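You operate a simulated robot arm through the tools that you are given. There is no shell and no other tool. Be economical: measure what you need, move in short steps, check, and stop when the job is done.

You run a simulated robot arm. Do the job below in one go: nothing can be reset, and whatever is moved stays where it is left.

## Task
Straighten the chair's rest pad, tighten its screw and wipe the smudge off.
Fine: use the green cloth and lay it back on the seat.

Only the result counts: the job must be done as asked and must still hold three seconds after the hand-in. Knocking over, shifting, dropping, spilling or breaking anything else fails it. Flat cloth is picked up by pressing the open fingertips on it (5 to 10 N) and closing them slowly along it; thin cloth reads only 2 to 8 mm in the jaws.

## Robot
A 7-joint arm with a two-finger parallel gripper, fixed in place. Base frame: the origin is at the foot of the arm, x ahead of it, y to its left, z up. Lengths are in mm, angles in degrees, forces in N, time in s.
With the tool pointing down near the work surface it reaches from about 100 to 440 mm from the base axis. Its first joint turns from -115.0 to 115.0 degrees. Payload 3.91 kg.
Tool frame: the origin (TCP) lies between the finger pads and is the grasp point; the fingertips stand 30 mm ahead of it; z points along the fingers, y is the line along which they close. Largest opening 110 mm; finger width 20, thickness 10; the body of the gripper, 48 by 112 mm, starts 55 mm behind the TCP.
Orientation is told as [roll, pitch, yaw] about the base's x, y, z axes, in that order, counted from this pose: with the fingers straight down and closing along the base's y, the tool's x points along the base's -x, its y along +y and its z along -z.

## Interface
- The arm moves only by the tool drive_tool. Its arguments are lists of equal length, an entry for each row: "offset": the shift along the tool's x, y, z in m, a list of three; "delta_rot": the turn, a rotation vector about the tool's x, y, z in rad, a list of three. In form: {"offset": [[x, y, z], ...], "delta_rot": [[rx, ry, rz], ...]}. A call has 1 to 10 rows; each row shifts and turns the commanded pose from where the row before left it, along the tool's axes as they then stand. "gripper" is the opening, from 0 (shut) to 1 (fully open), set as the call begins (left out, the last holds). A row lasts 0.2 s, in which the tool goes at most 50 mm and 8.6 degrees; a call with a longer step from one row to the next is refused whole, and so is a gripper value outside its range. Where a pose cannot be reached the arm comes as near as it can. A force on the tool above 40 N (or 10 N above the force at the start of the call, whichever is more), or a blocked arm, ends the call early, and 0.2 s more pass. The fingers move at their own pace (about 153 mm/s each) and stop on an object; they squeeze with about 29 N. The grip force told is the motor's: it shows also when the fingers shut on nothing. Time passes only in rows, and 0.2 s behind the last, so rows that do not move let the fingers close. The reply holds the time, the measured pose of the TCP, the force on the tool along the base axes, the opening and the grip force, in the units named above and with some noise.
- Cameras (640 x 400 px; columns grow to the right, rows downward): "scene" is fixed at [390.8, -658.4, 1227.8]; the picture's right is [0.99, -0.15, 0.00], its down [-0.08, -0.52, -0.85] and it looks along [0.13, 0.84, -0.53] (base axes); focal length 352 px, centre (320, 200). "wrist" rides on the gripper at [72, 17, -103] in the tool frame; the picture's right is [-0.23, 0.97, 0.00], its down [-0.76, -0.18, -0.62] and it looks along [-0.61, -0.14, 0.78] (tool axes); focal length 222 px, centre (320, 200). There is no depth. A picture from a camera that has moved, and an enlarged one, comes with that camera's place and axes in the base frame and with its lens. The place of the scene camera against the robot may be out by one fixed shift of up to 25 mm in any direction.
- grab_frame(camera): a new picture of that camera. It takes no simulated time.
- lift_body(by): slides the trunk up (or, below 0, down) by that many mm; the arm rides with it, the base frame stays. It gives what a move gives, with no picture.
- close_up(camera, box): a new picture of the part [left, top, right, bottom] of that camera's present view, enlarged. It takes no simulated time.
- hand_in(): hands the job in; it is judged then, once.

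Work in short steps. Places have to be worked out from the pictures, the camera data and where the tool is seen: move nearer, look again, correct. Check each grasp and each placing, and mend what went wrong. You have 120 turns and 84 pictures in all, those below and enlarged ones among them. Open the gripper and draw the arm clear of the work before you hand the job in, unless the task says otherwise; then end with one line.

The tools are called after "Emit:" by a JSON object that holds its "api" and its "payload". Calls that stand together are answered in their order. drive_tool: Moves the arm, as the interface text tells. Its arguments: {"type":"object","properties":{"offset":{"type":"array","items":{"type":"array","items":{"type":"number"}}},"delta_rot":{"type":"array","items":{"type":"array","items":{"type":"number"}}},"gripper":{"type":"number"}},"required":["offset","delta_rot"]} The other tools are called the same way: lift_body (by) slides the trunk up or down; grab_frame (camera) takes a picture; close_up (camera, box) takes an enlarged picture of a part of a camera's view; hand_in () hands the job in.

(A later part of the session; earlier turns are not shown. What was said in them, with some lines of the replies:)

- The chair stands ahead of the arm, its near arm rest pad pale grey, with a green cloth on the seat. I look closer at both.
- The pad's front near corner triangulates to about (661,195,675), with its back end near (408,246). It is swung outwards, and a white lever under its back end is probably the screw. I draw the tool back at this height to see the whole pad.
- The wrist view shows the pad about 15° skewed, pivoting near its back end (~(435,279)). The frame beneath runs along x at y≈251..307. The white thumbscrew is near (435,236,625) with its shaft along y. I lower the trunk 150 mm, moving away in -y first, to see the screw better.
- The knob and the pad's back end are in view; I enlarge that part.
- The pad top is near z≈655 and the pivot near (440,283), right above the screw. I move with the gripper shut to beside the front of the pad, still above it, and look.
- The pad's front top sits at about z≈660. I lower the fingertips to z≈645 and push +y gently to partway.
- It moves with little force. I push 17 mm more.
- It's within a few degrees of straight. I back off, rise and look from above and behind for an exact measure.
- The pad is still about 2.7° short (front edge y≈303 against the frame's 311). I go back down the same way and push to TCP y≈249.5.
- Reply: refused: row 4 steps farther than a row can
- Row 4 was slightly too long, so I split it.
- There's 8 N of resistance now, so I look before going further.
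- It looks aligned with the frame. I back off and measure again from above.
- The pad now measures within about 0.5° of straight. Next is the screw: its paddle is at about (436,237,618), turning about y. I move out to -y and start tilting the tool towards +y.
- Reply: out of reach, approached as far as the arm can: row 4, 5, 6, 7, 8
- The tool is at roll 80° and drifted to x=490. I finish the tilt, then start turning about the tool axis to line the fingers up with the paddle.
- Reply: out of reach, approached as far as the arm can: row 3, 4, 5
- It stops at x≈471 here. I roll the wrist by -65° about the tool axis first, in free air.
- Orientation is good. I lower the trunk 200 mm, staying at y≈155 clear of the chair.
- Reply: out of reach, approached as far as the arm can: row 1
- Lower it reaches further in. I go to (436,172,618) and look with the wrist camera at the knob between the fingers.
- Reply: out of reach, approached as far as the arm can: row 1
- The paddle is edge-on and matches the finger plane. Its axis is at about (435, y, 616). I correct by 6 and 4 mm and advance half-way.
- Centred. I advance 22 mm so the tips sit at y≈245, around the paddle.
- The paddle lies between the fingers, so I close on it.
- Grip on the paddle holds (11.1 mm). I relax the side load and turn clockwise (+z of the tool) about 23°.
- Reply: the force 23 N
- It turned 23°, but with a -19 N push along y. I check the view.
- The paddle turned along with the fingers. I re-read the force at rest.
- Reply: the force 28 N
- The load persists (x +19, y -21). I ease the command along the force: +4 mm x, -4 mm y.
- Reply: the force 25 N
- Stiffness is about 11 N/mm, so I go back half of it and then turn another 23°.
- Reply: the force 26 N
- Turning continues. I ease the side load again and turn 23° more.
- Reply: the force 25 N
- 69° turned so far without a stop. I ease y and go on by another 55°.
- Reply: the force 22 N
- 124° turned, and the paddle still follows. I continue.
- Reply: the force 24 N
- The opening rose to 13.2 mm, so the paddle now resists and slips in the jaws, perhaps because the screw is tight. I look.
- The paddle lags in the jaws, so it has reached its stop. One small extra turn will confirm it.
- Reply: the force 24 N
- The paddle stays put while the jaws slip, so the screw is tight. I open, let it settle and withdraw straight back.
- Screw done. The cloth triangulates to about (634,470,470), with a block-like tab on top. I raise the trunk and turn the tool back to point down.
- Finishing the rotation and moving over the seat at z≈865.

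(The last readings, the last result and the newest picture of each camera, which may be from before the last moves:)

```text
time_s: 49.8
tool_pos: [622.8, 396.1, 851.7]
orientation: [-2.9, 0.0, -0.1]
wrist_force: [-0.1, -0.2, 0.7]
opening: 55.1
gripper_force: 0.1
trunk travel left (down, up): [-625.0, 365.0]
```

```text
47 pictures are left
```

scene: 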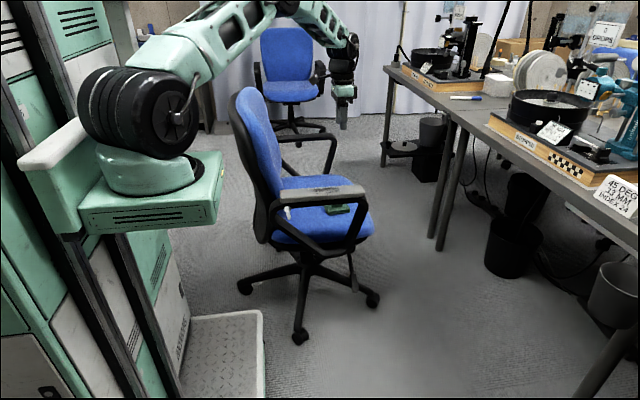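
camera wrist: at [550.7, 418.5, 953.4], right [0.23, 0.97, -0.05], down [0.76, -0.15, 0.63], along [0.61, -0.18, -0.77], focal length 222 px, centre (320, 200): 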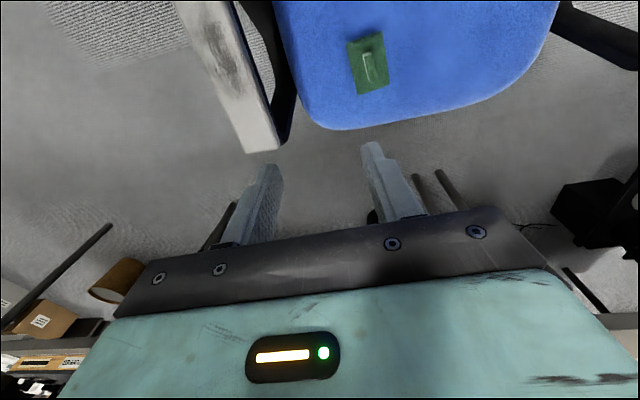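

The cloth is confirmed at ≈(633,468,470). I enlarge it to see the tab's direction.

Emit:
{"api": "close_up", "payload": {"camera": "wrist", "box": [327, 20, 407, 110]}}

Emit:
{"api": "close_up", "payload": {"camera": "scene", "box": [270, 170, 390, 245]}}

```text
4.44 times, centred on (367, 65) of wrist
camera zoom: at [550.7, 418.5, 953.4], right [0.23, 0.97, -0.05], down [0.76, -0.15, 0.63], along [0.61, -0.18, -0.77], focal length 987 px, centre (111, 800)
```

zoom: 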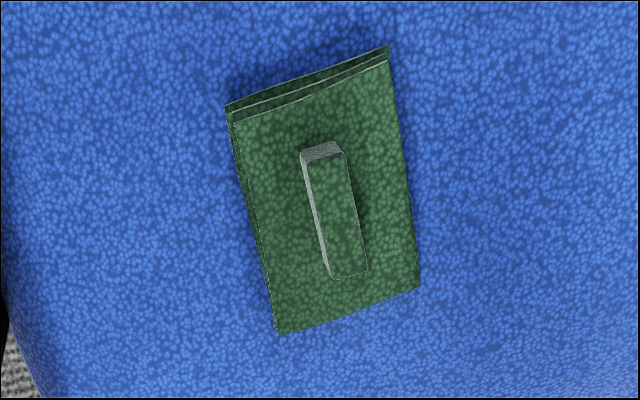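

```text
5.33 times, centred on (330, 208) of scene
camera zoom: at [390.8, -658.4, 1227.8], right [0.99, -0.15, 0.0], down [-0.08, -0.52, -0.85], along [0.13, 0.84, -0.53], focal length 1876 px, centre (267, 160)
```

zoom: 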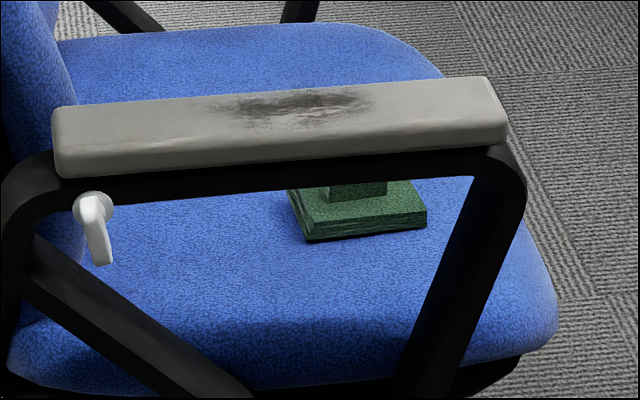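

The tab is about 42 mm long, nearly along x (≈6° yaw), centred at ≈(635,471). A straight-down approach would bring the forearm near the backrest. I will grip the tab by its ends, with the tool tilted 25° from the -y side. I turn 84° about the tool axis first, then tilt.

Emit:
{"api": "drive_tool", "payload": {"offset": [[0, 0, 0], [0, 0, 0], [0, 0, 0], [0, 0, 0], [0, 0, 0], [0, 0, 0], [0, 0, 0], [0, 0, 0], [0, 0, 0], [0, 0, 0]], "delta_rot": [[-0.05, 0, 0], [0, 0, 0.147], [0, 0, 0.147], [0, 0, 0.147], [0, 0, 0.147], [0, 0, 0.147], [0, 0, 0.147], [0, 0, 0.147], [0, 0, 0.147], [0, 0, 0.147]]}}

Emit:
{"api": "drive_tool", "payload": {"offset": [[0, 0, 0], [0, 0, 0], [0, 0, 0], [0, 0, 0], [0, 0, 0]], "delta_rot": [[0, 0, 0.143], [0, 0.145, 0], [0, 0.145, 0], [0, 0.146, 0], [0, 0, 0]]}}

Emit:
{"api": "grab_frame", "payload": {"camera": "wrist"}}

Emit:
{"api": "grab_frame", "payload": {"camera": "scene"}}

```text
time_s: 52.0
tool_pos: [625.2, 395.5, 852.8]
orientation: [0.0, 0.0, -75.9]
wrist_force: [0.2, -0.1, -0.2]
opening: 54.9
gripper_force: 0.0
trunk travel left (down, up): [-625.0, 365.0]
```

```text
time_s: 53.1
tool_pos: [624.5, 397.5, 853.6]
orientation: [0.1, 25.1, -84.1]
wrist_force: [0.5, -0.4, -0.2]
opening: 55.1
gripper_force: 0.1
trunk travel left (down, up): [-625.0, 365.0]
```

```text
44 pictures are left
camera wrist: at [638.2, 420.5, 977.9], right [0.99, -0.1, -0.1], down [-0.08, -0.97, 0.24], along [-0.12, -0.23, -0.97], focal length 222 px, centre (320, 200)
```

wrist: 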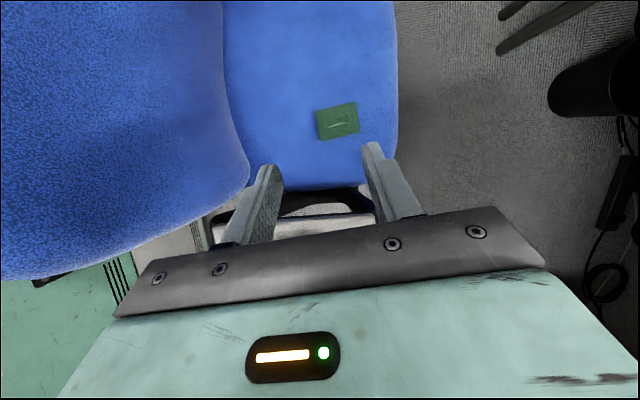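

```text
43 pictures are left
```

scene: 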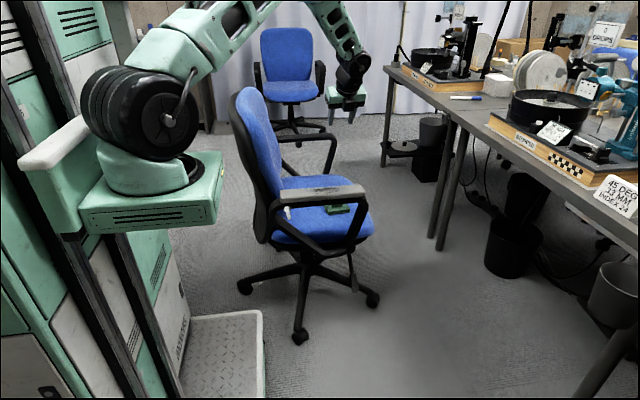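

The wrist view shows the backrest's near edge at y≈340, well clear of the arm's line. I shift over the cloth and lower the trunk 200 mm.

Emit:
{"api": "drive_tool", "payload": {"offset": [[0.0265, 0.0091, 0.0123], [0.0265, 0.0091, 0.0123], [0, 0, 0]], "delta_rot": [[0, 0, 0], [0, 0, 0], [0, 0, 0]], "gripper": 0.65}}

Emit:
{"api": "lift_body", "payload": {"by": -150}}

Emit:
{"api": "grab_frame", "payload": {"camera": "wrist"}}

Emit:
{"api": "grab_frame", "payload": {"camera": "scene"}}

```text
time_s: 54.0
tool_pos: [636.9, 458.5, 851.9]
orientation: [0.0, 25.0, -84.0]
wrist_force: [-0.1, -0.4, -0.5]
opening: 71.6
gripper_force: 0.1
trunk travel left (down, up): [-625.0, 365.0]
```

```text
time_s: 55.7
tool_pos: [637.2, 457.9, 702.0]
orientation: [0.0, 25.1, -84.0]
wrist_force: [0.1, 0.2, -0.7]
opening: 71.4
gripper_force: 0.0
trunk travel left (down, up): [-475.0, 515.0]
```

```text
42 pictures are left
camera wrist: at [650.7, 482.2, 826.8], right [0.99, -0.1, -0.1], down [-0.08, -0.97, 0.24], along [-0.12, -0.23, -0.97], focal length 222 px, centre (320, 200)
```

wrist: 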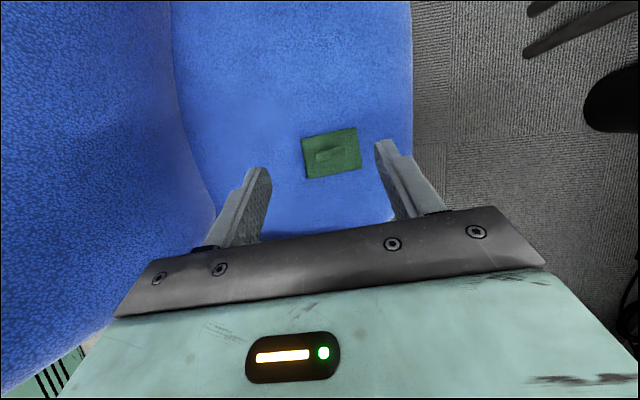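

```text
41 pictures are left
```

scene: 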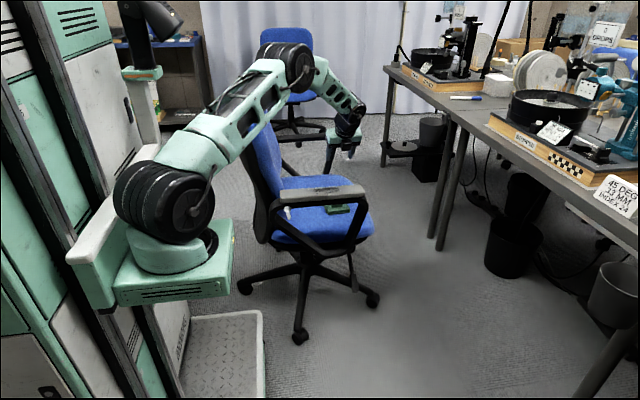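

The elbow is at ≈(449,246,1056), its side at y≈300 against the backrest edge at 340, so it's clear. I lower the trunk 115 more to put the tips at z≈560.

Emit:
{"api": "lift_body", "payload": {"by": -115}}

Emit:
{"api": "grab_frame", "payload": {"camera": "wrist"}}

Emit:
{"api": "grab_frame", "payload": {"camera": "scene"}}

```text
time_s: 57.2
tool_pos: [636.1, 458.5, 587.8]
orientation: [0.1, 25.0, -84.0]
wrist_force: [0.0, 0.1, -0.3]
opening: 71.5
gripper_force: 0.0
trunk travel left (down, up): [-360.0, 630.0]
```

```text
40 pictures are left
camera wrist: at [650.7, 482.2, 711.8], right [0.99, -0.1, -0.1], down [-0.08, -0.97, 0.24], along [-0.12, -0.23, -0.97], focal length 222 px, centre (320, 200)
```

wrist: 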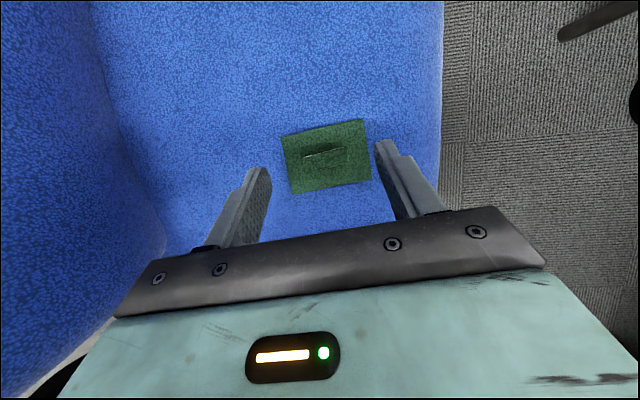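

```text
39 pictures are left
```

scene: 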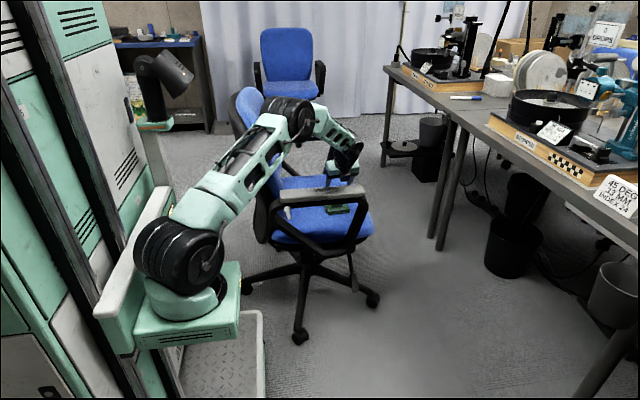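

I enlarge the cloth to fix the tab's place.

Emit:
{"api": "close_up", "payload": {"camera": "wrist", "box": [240, 100, 420, 212]}}

```text
3.56 times, centred on (330, 156) of wrist
camera zoom: at [650.7, 482.2, 711.8], right [0.99, -0.1, -0.1], down [-0.08, -0.97, 0.24], along [-0.12, -0.23, -0.97], focal length 790 px, centre (284, 356)
```

zoom: 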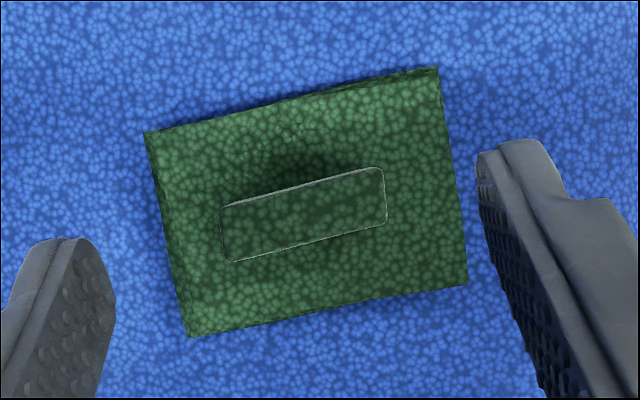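

The tab's centre is at (634,470), 44 mm long and right between the fingers. I lower 58 mm vertically.

Emit:
{"api": "drive_tool", "payload": {"offset": [[-0.00845, 0, 0.0181], [-0.00845, 0, 0.0181], [-0.0076, 0, 0.0163], [0, 0, 0]], "delta_rot": [[0, 0, 0], [0, 0, 0], [0, 0, 0], [0, 0, 0]]}}

Emit:
{"api": "close_up", "payload": {"camera": "wrist", "box": [200, 100, 440, 250]}}

Emit:
{"api": "close_up", "payload": {"camera": "scene", "box": [270, 130, 390, 245]}}

```text
time_s: 58.2
tool_pos: [636.1, 460.6, 531.0]
orientation: [0.1, 25.0, -84.0]
wrist_force: [-1.0, 0.6, 0.0]
opening: 71.5
gripper_force: 0.1
trunk travel left (down, up): [-360.0, 630.0]
```

```text
2.67 times, centred on (320, 175) of wrist
camera zoom: at [650.8, 482.4, 654.8], right [0.99, -0.1, -0.1], down [-0.08, -0.97, 0.24], along [-0.12, -0.23, -0.97], focal length 592 px, centre (320, 267)
```

zoom: 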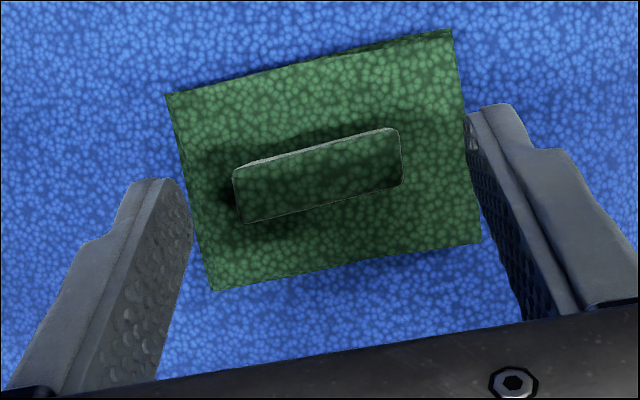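

```text
3.48 times, centred on (330, 188) of scene
camera zoom: at [390.8, -658.4, 1227.8], right [0.99, -0.15, 0.0], down [-0.08, -0.52, -0.85], along [0.13, 0.84, -0.53], focal length 1223 px, centre (285, 244)
```

zoom: 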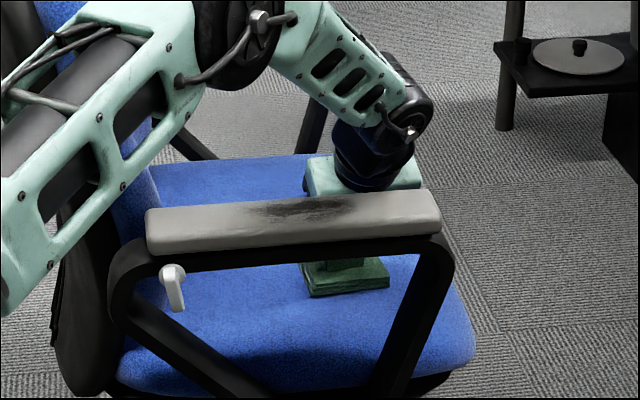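

The tab's top is around z≈503 and the tips are at ≈504. I lower 13 mm more, watching the force.

Emit:
{"api": "drive_tool", "payload": {"offset": [[-0.00275, 0, 0.0059], [-0.00275, 0, 0.0059], [0, 0, 0]], "delta_rot": [[0, 0, 0], [0, 0, 0], [0, 0, 0]]}}

Emit:
{"api": "close_up", "payload": {"camera": "scene", "box": [310, 190, 370, 230]}}

```text
time_s: 59.0
tool_pos: [636.9, 457.6, 517.7]
orientation: [-0.1, 25.0, -84.0]
wrist_force: [0.0, -0.5, 0.0]
opening: 71.5
gripper_force: 0.1
trunk travel left (down, up): [-360.0, 630.0]
```

```text
10.00 times, centred on (340, 210) of scene
camera zoom: at [390.8, -658.4, 1227.8], right [0.99, -0.15, 0.0], down [-0.08, -0.52, -0.85], along [0.13, 0.84, -0.53], focal length 3517 px, centre (120, 100)
```

zoom: 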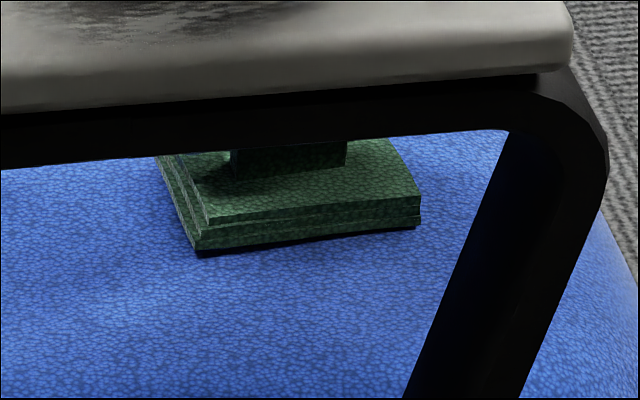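

No contact yet. I lower 6 mm more.

Emit:
{"api": "drive_tool", "payload": {"offset": [[-0.0013, 0, 0.0027], [-0.0013, 0, 0.0027], [0, 0, 0]], "delta_rot": [[0, 0, 0], [0, 0, 0], [0, 0, 0]]}}

Emit:
{"api": "close_up", "payload": {"camera": "scene", "box": [310, 190, 370, 230]}}

Emit:
{"api": "close_up", "payload": {"camera": "wrist", "box": [200, 100, 440, 250]}}

```text
time_s: 59.8
tool_pos: [635.9, 458.5, 511.1]
orientation: [0.0, 25.0, -84.0]
wrist_force: [0.4, -1.1, -0.5]
opening: 71.4
gripper_force: 0.0
trunk travel left (down, up): [-360.0, 630.0]
```

```text
10.00 times, centred on (340, 210) of scene
camera zoom: at [390.8, -658.4, 1227.8], right [0.99, -0.15, 0.0], down [-0.08, -0.52, -0.85], along [0.13, 0.84, -0.53], focal length 3517 px, centre (120, 100)
```

zoom: 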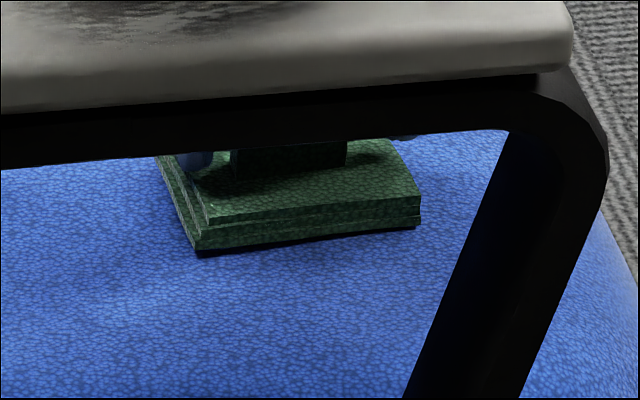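

```text
2.67 times, centred on (320, 175) of wrist
camera zoom: at [650.9, 481.9, 634.6], right [0.99, -0.1, -0.1], down [-0.08, -0.97, 0.24], along [-0.12, -0.23, -0.97], focal length 592 px, centre (320, 267)
```

zoom: 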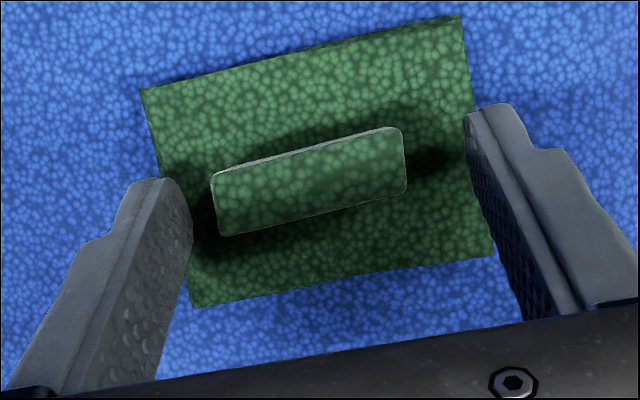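

The fingertips now flank the tab just above the cloth base. I close.

Emit:
{"api": "drive_tool", "payload": {"offset": [[0, 0, 0], [0, 0, 0], [0, 0, 0]], "delta_rot": [[0, 0, 0], [0, 0, 0], [0, 0, 0]], "gripper": 0}}

Emit:
{"api": "close_up", "payload": {"camera": "wrist", "box": [200, 100, 440, 250]}}

```text
time_s: 60.6
tool_pos: [637.0, 458.4, 510.1]
orientation: [0.0, 25.0, -84.0]
wrist_force: [0.6, 0.0, -0.6]
opening: 42.5
gripper_force: 29.1
trunk travel left (down, up): [-360.0, 630.0]
```

```text
2.67 times, centred on (320, 175) of wrist
camera zoom: at [650.8, 481.8, 634.6], right [0.99, -0.1, -0.1], down [-0.08, -0.97, 0.24], along [-0.12, -0.23, -0.97], focal length 592 px, centre (320, 267)
```

zoom: 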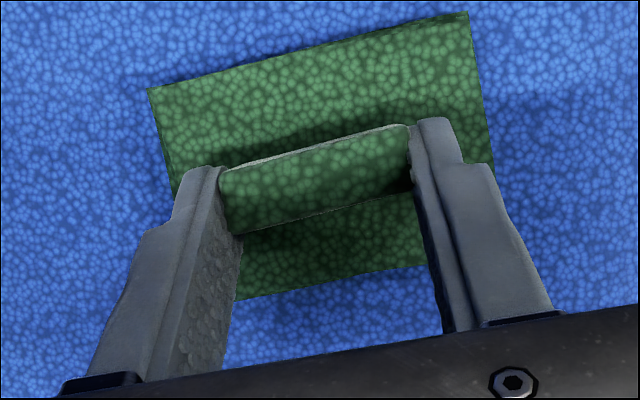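

Gripped at 42.5 mm. I lift 45 mm straight up and check.

Emit:
{"api": "drive_tool", "payload": {"offset": [[0.0063, 0, -0.0136], [0.0063, 0, -0.0136], [0.0063, 0, -0.0136], [0, 0, 0]], "delta_rot": [[0, 0, 0], [0, 0, 0], [0, 0, 0], [0, 0, 0]]}}

Emit:
{"api": "grab_frame", "payload": {"camera": "wrist"}}

```text
time_s: 61.6
tool_pos: [638.2, 456.1, 555.4]
orientation: [0.0, 24.9, -84.1]
wrist_force: [-0.3, 0.9, -0.6]
opening: 42.5
gripper_force: 29.2
trunk travel left (down, up): [-360.0, 630.0]
```

```text
31 pictures are left
camera wrist: at [652.1, 480.1, 678.9], right [0.99, -0.1, -0.1], down [-0.08, -0.97, 0.24], along [-0.12, -0.23, -0.97], focal length 222 px, centre (320, 200)
```

wrist: 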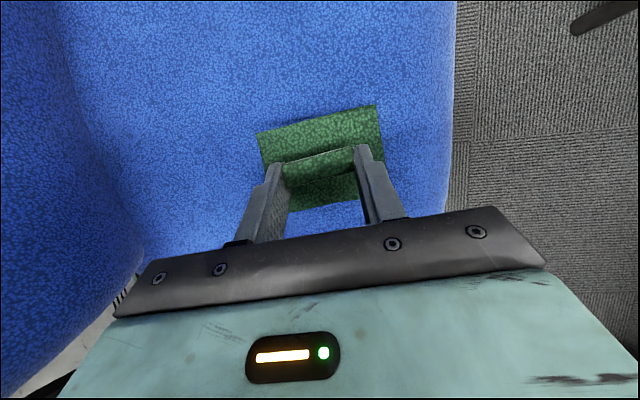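

The cloth hangs safely. I raise the trunk 210 mm and carry it over to above the smudge (≈x 497–605, y 268–309).

Emit:
{"api": "lift_body", "payload": {"by": 210}}

Emit:
{"api": "drive_tool", "payload": {"offset": [[-0.0311, -0.0217, -0.0145], [-0.0311, -0.0217, -0.0145], [-0.0311, -0.0217, -0.0145], [-0.0311, -0.0217, -0.0145], [-0.0311, -0.0217, -0.0145], [0, 0, 0]], "delta_rot": [[0, 0, 0], [0, 0, 0], [0, 0, 0], [0, 0, 0], [0, 0, 0], [0, 0, 0]]}}

Emit:
{"api": "grab_frame", "payload": {"camera": "wrist"}}

Emit:
{"api": "grab_frame", "payload": {"camera": "scene"}}

```text
time_s: 63.8
tool_pos: [638.2, 456.1, 764.4]
orientation: [0.2, 25.0, -84.0]
wrist_force: [0.1, 0.8, -0.2]
opening: 42.5
gripper_force: 29.0
trunk travel left (down, up): [-570.0, 420.0]
```

```text
time_s: 65.2
tool_pos: [545.2, 268.4, 767.1]
orientation: [0.0, 24.9, -84.0]
wrist_force: [0.2, -0.5, -1.7]
opening: 42.2
gripper_force: 29.2
trunk travel left (down, up): [-570.0, 420.0]
```

```text
30 pictures are left
camera wrist: at [560.2, 292.4, 891.6], right [0.99, -0.1, -0.1], down [-0.08, -0.97, 0.24], along [-0.12, -0.23, -0.97], focal length 222 px, centre (320, 200)
```

wrist: 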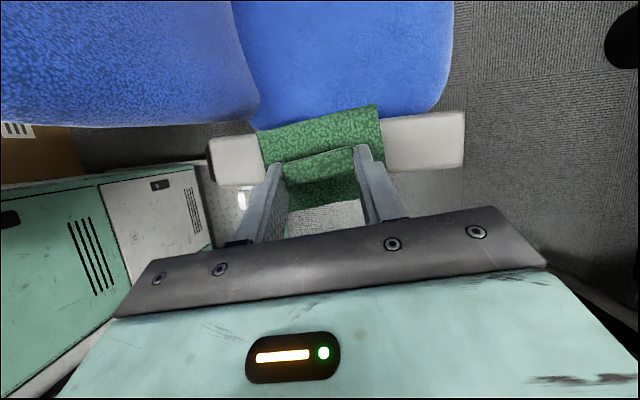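

```text
29 pictures are left
```

scene: 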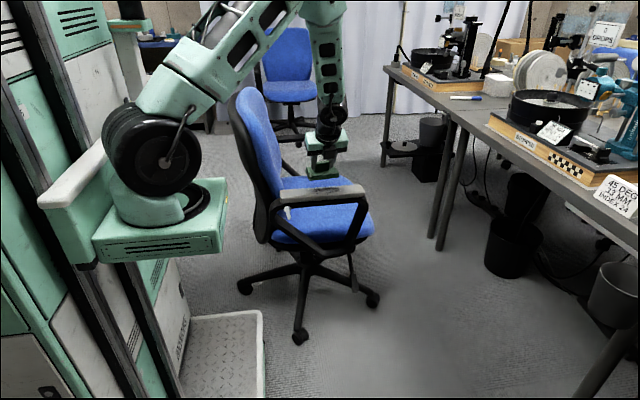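

The cloth hangs over the pad. I shift 6 mm in +y and lower 48 mm, then feel for contact.

Emit:
{"api": "drive_tool", "payload": {"offset": [[-0.005, 0.0006, 0.0243], [-0.0101, 0, 0.0217], [0, 0, 0]], "delta_rot": [[0, 0, 0], [0, 0, 0], [0, 0, 0]]}}

Emit:
{"api": "drive_tool", "payload": {"offset": [[-0.0017, 0, 0.0036], [-0.0017, 0, 0.0036], [0, 0, 0]], "delta_rot": [[0, 0, 0], [0, 0, 0], [0, 0, 0]]}}

Emit:
{"api": "close_up", "payload": {"camera": "scene", "box": [260, 130, 380, 220]}}

```text
time_s: 66.0
tool_pos: [547.2, 276.4, 720.3]
orientation: [0.1, 25.0, -84.1]
wrist_force: [0.0, 0.4, 0.1]
opening: 41.9
gripper_force: 29.3
trunk travel left (down, up): [-570.0, 420.0]
```

```text
time_s: 66.8
tool_pos: [549.0, 279.5, 709.8]
orientation: [0.0, 25.0, -83.9]
wrist_force: [0.1, 0.2, -0.7]
opening: 42.6
gripper_force: 28.9
trunk travel left (down, up): [-570.0, 420.0]
```

```text
4.44 times, centred on (320, 175) of scene
camera zoom: at [390.8, -658.4, 1227.8], right [0.99, -0.15, 0.0], down [-0.08, -0.52, -0.85], along [0.13, 0.84, -0.53], focal length 1563 px, centre (320, 311)
```

zoom: 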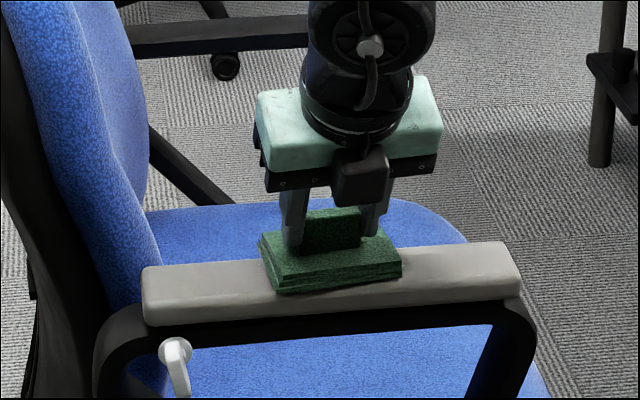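

It's close to the pad. I lower in 2 mm steps.

Emit:
{"api": "drive_tool", "payload": {"offset": [[-0.0009, 0, 0.0018], [-0.0009, 0, 0.0018], [0, 0, 0]], "delta_rot": [[0, 0, 0], [0, 0, 0], [0, 0, 0]]}}

Emit:
{"api": "drive_tool", "payload": {"offset": [[-0.0009, 0, 0.0018], [0, 0, 0]], "delta_rot": [[0, 0, 0], [0, 0, 0]]}}

```text
time_s: 67.6
tool_pos: [548.8, 279.0, 706.9]
orientation: [0.1, 25.1, -83.8]
wrist_force: [-1.8, -5.0, 23.0]
opening: 42.0
gripper_force: 29.4
trunk travel left (down, up): [-570.0, 420.0]
```

```text
time_s: 68.1
tool_pos: [548.9, 279.3, 706.7]
orientation: [0.2, 25.3, -83.8]
wrist_force: [-3.1, -7.9, 21.6]
opening: 42.1
gripper_force: 28.7
trunk travel left (down, up): [-570.0, 420.0]
stopped in row 2: the force on the tool passed its limit (the readings are from after the stop); the commanded pose is now the measured one
```

Contact, with force a bit high. I ease up 1 mm and read.

Emit:
{"api": "drive_tool", "payload": {"offset": [[0.0004, 0, -0.0009], [0, 0, 0]], "delta_rot": [[0, 0, 0], [0, 0, 0]]}}

```text
time_s: 68.7
tool_pos: [548.8, 279.5, 704.9]
orientation: [0.3, 25.2, -83.7]
wrist_force: [0.1, 1.6, 11.3]
opening: 42.1
gripper_force: 29.2
trunk travel left (down, up): [-570.0, 420.0]
```

11 N of pressure is fine. I wipe along x with ±35 mm strokes.

Emit:
{"api": "drive_tool", "payload": {"offset": [[-0.0017, 0.0174, -0.0008], [-0.0017, 0.0174, -0.0008], [0.0017, -0.0174, 0.0008], [0.0017, -0.0174, 0.0008], [0.0017, -0.0174, 0.0008], [0.0017, -0.0174, 0.0008], [-0.0017, 0.0174, -0.0008], [-0.0017, 0.0174, -0.0008], [-0.0017, 0.0174, -0.0008], [-0.0017, 0.0174, -0.0008]], "delta_rot": [[0, 0, 0], [0, 0, 0], [0, 0, 0], [0, 0, 0], [0, 0, 0], [0, 0, 0], [0, 0, 0], [0, 0, 0], [0, 0, 0], [0, 0, 0]]}}

Emit:
{"api": "close_up", "payload": {"camera": "scene", "box": [260, 150, 380, 220]}}

```text
time_s: 70.9
tool_pos: [587.0, 279.7, 706.3]
orientation: [0.2, 25.2, -83.9]
wrist_force: [0.4, 0.5, -0.4]
opening: 42.3
gripper_force: 29.3
trunk travel left (down, up): [-570.0, 420.0]
```

```text
5.33 times, centred on (320, 185) of scene
camera zoom: at [390.8, -658.4, 1227.8], right [0.99, -0.15, 0.0], down [-0.08, -0.52, -0.85], along [0.13, 0.84, -0.53], focal length 1876 px, centre (320, 280)
```

zoom: 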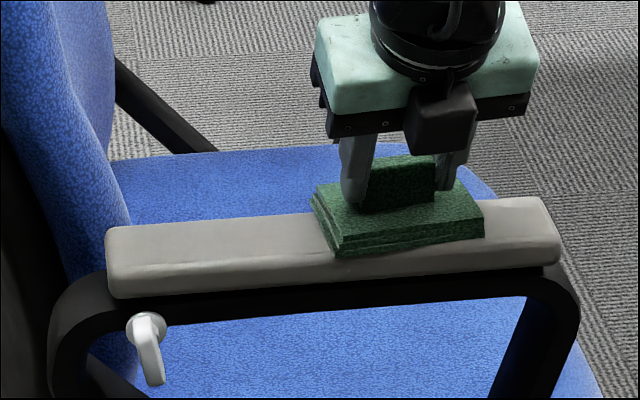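

The visible part is already clean, but contact was lost at this end. I lower 1.5 mm and do another pass.

Emit:
{"api": "drive_tool", "payload": {"offset": [[-0.0006, 0, 0.0014], [0, 0, 0]], "delta_rot": [[0, 0, 0], [0, 0, 0]]}}

```text
time_s: 71.5
tool_pos: [587.7, 280.7, 706.0]
orientation: [0.4, 25.2, -83.9]
wrist_force: [2.8, -4.5, 11.3]
opening: 42.2
gripper_force: 29.0
trunk travel left (down, up): [-570.0, 420.0]
```

11 N again. I stroke out and back.

Emit:
{"api": "drive_tool", "payload": {"offset": [[-0.0017, 0.0174, -0.0008], [0.0017, -0.0174, 0.0008], [0.0018, -0.0174, 0.0006], [0.0018, -0.0174, 0.0006], [0.0018, -0.0174, 0.0006], [0.0018, -0.0174, 0.0006], [-0.0018, 0.0174, -0.0006], [-0.0018, 0.0174, -0.0006]], "delta_rot": [[0, 0, 0], [0, 0, 0], [0, 0, 0], [0, 0, 0], [0, 0, 0], [0, 0, 0], [0, 0, 0], [0, 0, 0]]}}

Emit:
{"api": "drive_tool", "payload": {"offset": [[0.0126, 0, -0.0272], [0.0126, 0, -0.0272], [0.017, 0, -0.036], [0, 0, 0]], "delta_rot": [[0, 0, 0], [0, 0, 0], [0, 0, 0], [0, 0, 0]]}}

Emit:
{"api": "close_up", "payload": {"camera": "scene", "box": [260, 150, 380, 220]}}

```text
time_s: 73.3
tool_pos: [548.7, 281.0, 705.7]
orientation: [0.1, 25.2, -83.8]
wrist_force: [-11.8, 0.7, 23.2]
opening: 42.2
gripper_force: 29.2
trunk travel left (down, up): [-570.0, 420.0]
```

```text
time_s: 74.3
tool_pos: [550.5, 281.7, 805.5]
orientation: [0.2, 25.1, -83.9]
wrist_force: [0.9, 0.3, -0.3]
opening: 42.5
gripper_force: 28.7
trunk travel left (down, up): [-570.0, 420.0]
```

```text
5.33 times, centred on (320, 185) of scene
camera zoom: at [390.8, -658.4, 1227.8], right [0.99, -0.15, 0.0], down [-0.08, -0.52, -0.85], along [0.13, 0.84, -0.53], focal length 1876 px, centre (320, 280)
```

zoom: 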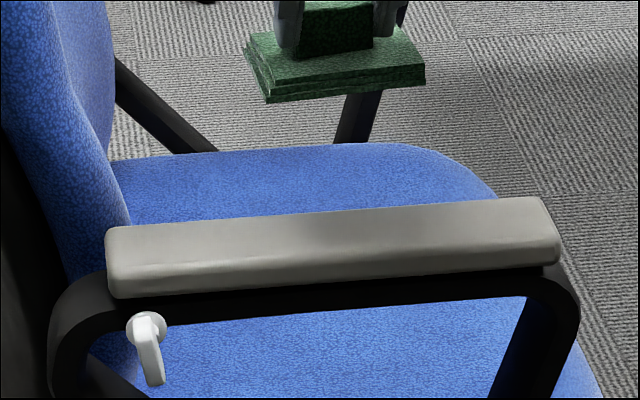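

The pad looks clean, maybe with a faint shadow. I zoom in to be sure.

Emit:
{"api": "close_up", "payload": {"camera": "scene", "box": [277, 182, 369, 210]}}

Emit:
{"api": "grab_frame", "payload": {"camera": "wrist"}}

```text
6.96 times, centred on (323, 196) of scene
camera zoom: at [390.8, -658.4, 1227.8], right [0.99, -0.15, 0.0], down [-0.08, -0.52, -0.85], along [0.13, 0.84, -0.53], focal length 2447 px, centre (299, 228)
```

zoom: 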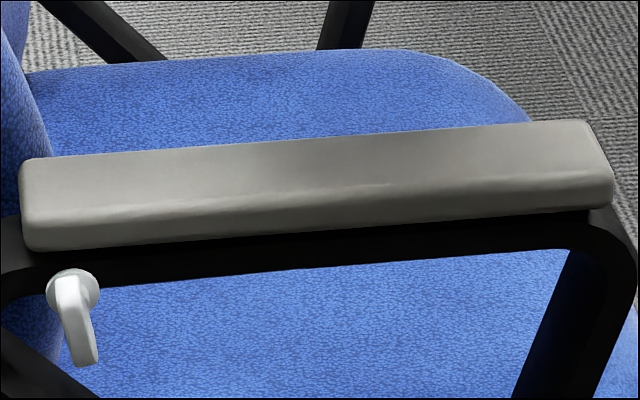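

```text
24 pictures are left
camera wrist: at [563.4, 304.8, 929.4], right [0.99, -0.1, -0.09], down [-0.08, -0.97, 0.24], along [-0.12, -0.23, -0.97], focal length 222 px, centre (320, 200)
```

wrist: 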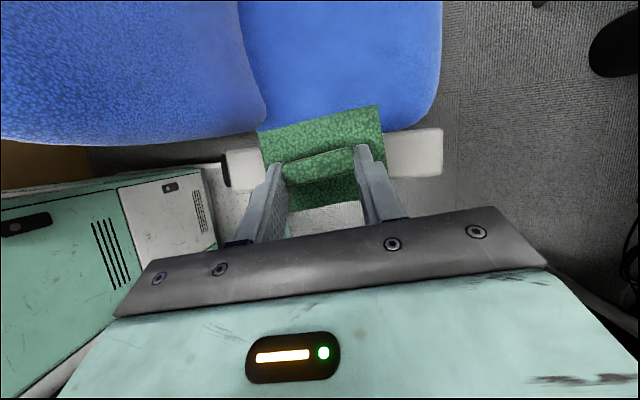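

The pad is clean and straight. I carry the cloth back over the seat and lower the trunk.

Emit:
{"api": "drive_tool", "payload": {"offset": [[0.0303, 0.0209, 0.0141], [0.0303, 0.0209, 0.0141], [0.0303, 0.0209, 0.0141], [0.0303, 0.0209, 0.0141], [0.0303, 0.0209, 0.0141], [0, 0, 0]], "delta_rot": [[0, 0, 0], [0, 0, 0], [0, 0, 0], [0, 0, 0], [0, 0, 0], [0, 0, 0]]}}

Emit:
{"api": "lift_body", "payload": {"by": -210}}

Emit:
{"api": "grab_frame", "payload": {"camera": "wrist"}}

```text
time_s: 75.7
tool_pos: [634.6, 456.7, 801.3]
orientation: [0.2, 25.1, -83.9]
wrist_force: [0.5, -0.1, -0.5]
opening: 42.4
gripper_force: 29.2
trunk travel left (down, up): [-570.0, 420.0]
```

```text
time_s: 77.9
tool_pos: [635.0, 456.8, 591.1]
orientation: [0.2, 25.2, -83.9]
wrist_force: [0.0, 0.3, -1.5]
opening: 42.3
gripper_force: 29.1
trunk travel left (down, up): [-360.0, 630.0]
```

```text
23 pictures are left
camera wrist: at [648.6, 480.1, 715.9], right [0.99, -0.1, -0.09], down [-0.08, -0.97, 0.24], along [-0.12, -0.23, -0.97], focal length 222 px, centre (320, 200)
```

wrist: 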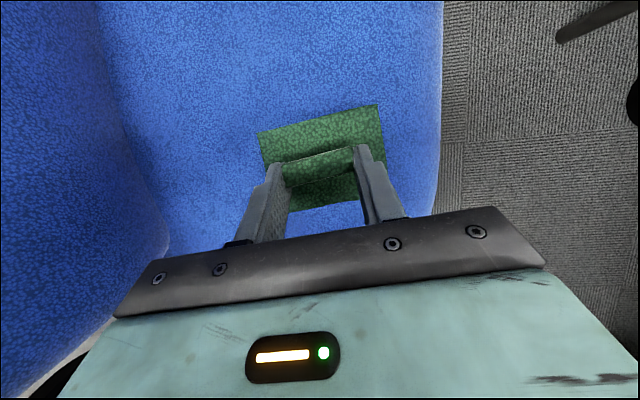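

Lowering to just above the seat (TCP z≈516), then small steps down to contact.

Emit:
{"api": "drive_tool", "payload": {"offset": [[-0.0105, 0, 0.0226], [-0.0105, 0, 0.0226], [-0.0105, 0, 0.0226], [0, 0, 0]], "delta_rot": [[0, 0, 0], [0, 0, 0], [0, 0, 0], [0, 0, 0]]}}

Emit:
{"api": "drive_tool", "payload": {"offset": [[-0.0011, 0, 0.0023], [0, 0, 0]], "delta_rot": [[0, 0, 0], [0, 0, 0]]}}

Emit:
{"api": "drive_tool", "payload": {"offset": [[-0.0009, 0, 0.0018], [0, 0, 0]], "delta_rot": [[0, 0, 0], [0, 0, 0]]}}

```text
time_s: 78.9
tool_pos: [630.7, 458.5, 515.1]
orientation: [0.2, 25.2, -83.8]
wrist_force: [0.5, 1.5, -1.8]
opening: 42.3
gripper_force: 29.0
trunk travel left (down, up): [-360.0, 630.0]
```

```text
time_s: 79.5
tool_pos: [632.1, 457.4, 513.6]
orientation: [0.2, 25.2, -84.0]
wrist_force: [-0.3, -0.1, -0.2]
opening: 42.0
gripper_force: 29.4
trunk travel left (down, up): [-360.0, 630.0]
```

```text
time_s: 80.1
tool_pos: [634.1, 457.4, 512.6]
orientation: [0.2, 25.1, -83.9]
wrist_force: [-0.4, 0.3, -0.7]
opening: 42.3
gripper_force: 29.8
trunk travel left (down, up): [-360.0, 630.0]
```

Not touching yet; two more small steps.

Emit:
{"api": "drive_tool", "payload": {"offset": [[-0.0009, 0, 0.0018], [0, 0, 0]], "delta_rot": [[0, 0, 0], [0, 0, 0]]}}

Emit:
{"api": "drive_tool", "payload": {"offset": [[-0.0006, 0, 0.0013], [0, 0, 0]], "delta_rot": [[0, 0, 0], [0, 0, 0]]}}

Emit:
{"api": "close_up", "payload": {"camera": "scene", "box": [310, 190, 370, 230]}}

```text
time_s: 80.7
tool_pos: [633.9, 457.3, 509.3]
orientation: [0.3, 25.1, -83.9]
wrist_force: [-1.6, 0.1, 3.6]
opening: 42.0
gripper_force: 28.7
trunk travel left (down, up): [-360.0, 630.0]
```

```text
time_s: 81.3
tool_pos: [634.1, 457.1, 510.1]
orientation: [0.2, 25.2, -83.9]
wrist_force: [-5.5, -5.0, 14.5]
opening: 42.1
gripper_force: 28.9
trunk travel left (down, up): [-360.0, 630.0]
```

```text
10.00 times, centred on (340, 210) of scene
camera zoom: at [390.8, -658.4, 1227.8], right [0.99, -0.15, 0.0], down [-0.08, -0.52, -0.85], along [0.13, 0.84, -0.53], focal length 3517 px, centre (120, 100)
```

zoom: 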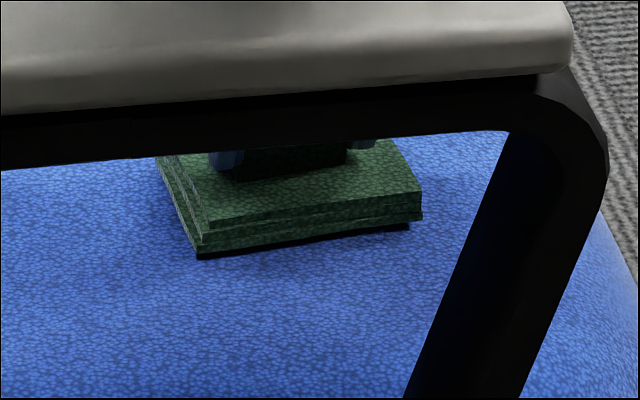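

The cloth rests flat on the seat at its old spot. I ease up a touch, open to 70 mm, wait and rise.

Emit:
{"api": "drive_tool", "payload": {"offset": [[0.0004, 0, -0.0009], [0, 0, 0]], "delta_rot": [[0, 0, 0], [0, 0, 0]]}}

Emit:
{"api": "drive_tool", "payload": {"offset": [[0, 0, 0], [0, 0, 0], [0.006, 0, -0.013], [0.0105, 0, -0.0226], [0.0105, 0, -0.0226], [0, 0, 0]], "delta_rot": [[0, 0, 0], [0, 0, 0], [0, 0, 0], [0, 0, 0], [0, 0, 0], [0, 0, 0]], "gripper": 0.65}}

Emit:
{"api": "grab_frame", "payload": {"camera": "wrist"}}

```text
time_s: 81.9
tool_pos: [633.8, 457.3, 509.3]
orientation: [0.2, 25.2, -84.0]
wrist_force: [-2.8, 0.9, 7.3]
opening: 42.2
gripper_force: 29.3
trunk travel left (down, up): [-360.0, 630.0]
```

```text
time_s: 83.3
tool_pos: [634.5, 457.4, 575.0]
orientation: [0.2, 25.1, -83.9]
wrist_force: [0.4, 0.6, -0.4]
opening: 71.4
gripper_force: 0.2
trunk travel left (down, up): [-360.0, 630.0]
```

```text
21 pictures are left
camera wrist: at [648.4, 480.0, 699.5], right [0.99, -0.1, -0.09], down [-0.08, -0.97, 0.24], along [-0.12, -0.23, -0.97], focal length 222 px, centre (320, 200)
```

wrist: 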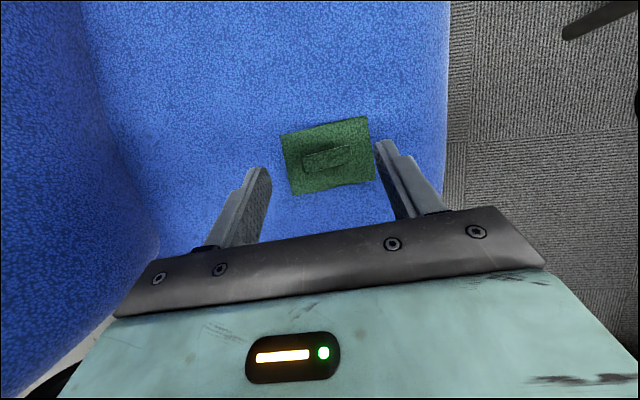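

The cloth lies flat on the seat. I raise the trunk, draw the arm back and check everything from above.

Emit:
{"api": "lift_body", "payload": {"by": 320}}

Emit:
{"api": "drive_tool", "payload": {"offset": [[-0.033, -0.01, -0.015], [-0.033, -0.01, -0.015], [-0.033, -0.01, -0.015], [-0.033, -0.01, -0.015], [-0.033, -0.01, -0.015], [-0.033, -0.01, -0.015], [-0.033, -0.01, -0.015], [0, 0, 0]], "delta_rot": [[0, 0, 0], [0, 0, 0], [0, 0, 0], [0, 0, 0], [0, 0, 0], [0, 0, 0], [0, 0, 0], [0, 0, 0]]}}

Emit:
{"api": "grab_frame", "payload": {"camera": "wrist"}}

Emit:
{"api": "grab_frame", "payload": {"camera": "scene"}}

```text
time_s: 86.5
tool_pos: [634.6, 457.0, 893.9]
orientation: [0.3, 25.1, -83.9]
wrist_force: [-0.3, 0.3, 0.0]
opening: 71.7
gripper_force: 0.1
trunk travel left (down, up): [-680.0, 310.0]
```

```text
time_s: 88.3
tool_pos: [591.3, 197.7, 893.6]
orientation: [0.2, 25.1, -83.8]
wrist_force: [1.0, 0.8, -0.3]
opening: 71.8
gripper_force: 0.1
trunk travel left (down, up): [-680.0, 310.0]
```

```text
20 pictures are left
camera wrist: at [605.2, 220.7, 1017.8], right [0.99, -0.1, -0.09], down [-0.08, -0.97, 0.24], along [-0.11, -0.23, -0.97], focal length 222 px, centre (320, 200)
```

wrist: 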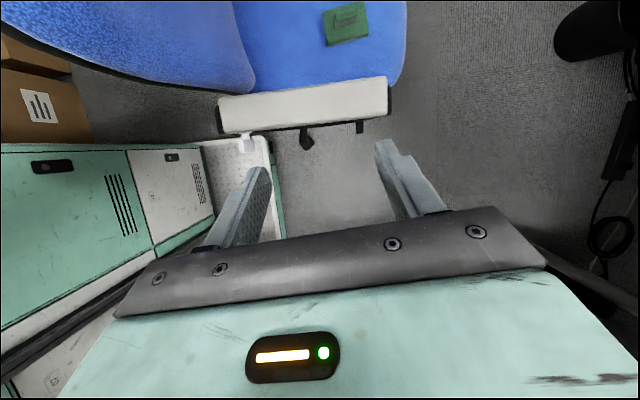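

```text
19 pictures are left
```

scene: 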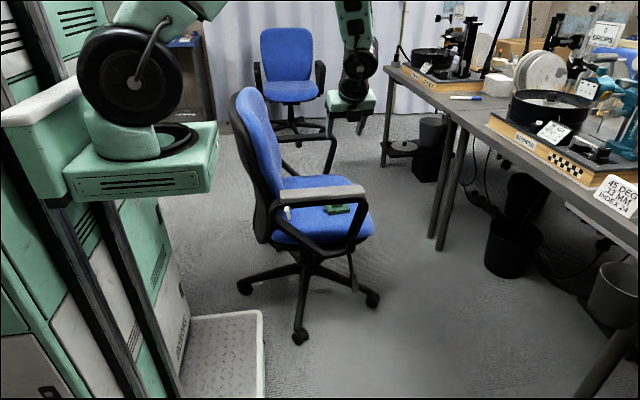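

Emit:
{"api": "close_up", "payload": {"camera": "wrist", "box": [205, 50, 405, 170]}}

Emit:
{"api": "close_up", "payload": {"camera": "scene", "box": [265, 170, 385, 245]}}

```text
3.20 times, centred on (305, 110) of wrist
camera zoom: at [605.2, 220.7, 1017.8], right [0.99, -0.1, -0.09], down [-0.08, -0.97, 0.24], along [-0.11, -0.23, -0.97], focal length 711 px, centre (368, 488)
```

zoom: 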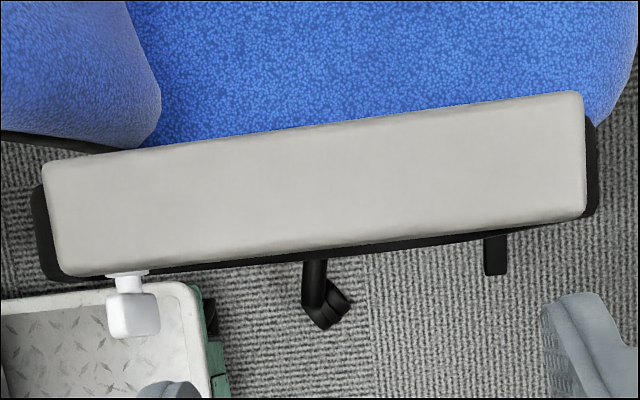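

```text
5.33 times, centred on (325, 208) of scene
camera zoom: at [390.8, -658.4, 1227.8], right [0.99, -0.15, 0.0], down [-0.08, -0.52, -0.85], along [0.13, 0.84, -0.53], focal length 1876 px, centre (293, 160)
```

zoom: 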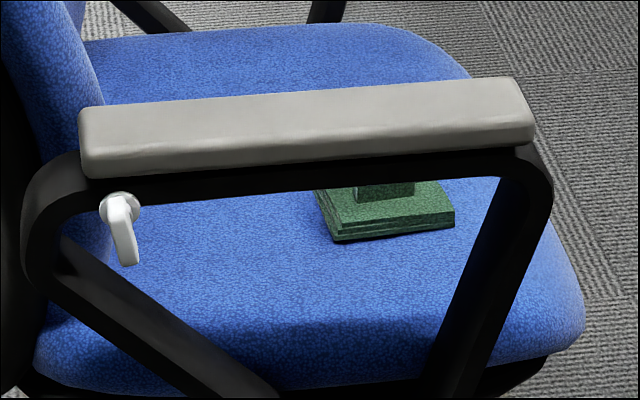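

All checks agree: the pad is straight to within 0.5° and clean, the screw is at its stop, the cloth is flat on the seat and the arm is clear. I hand in.

Emit:
{"api": "hand_in", "payload": {}}

```text
The job is handed in.
```

I straightened the rest pad to within about 0.5°, turned the screw clockwise to its stop and wiped the smudge off. The green cloth is back on the seat, and the arm is clear with the gripper open.
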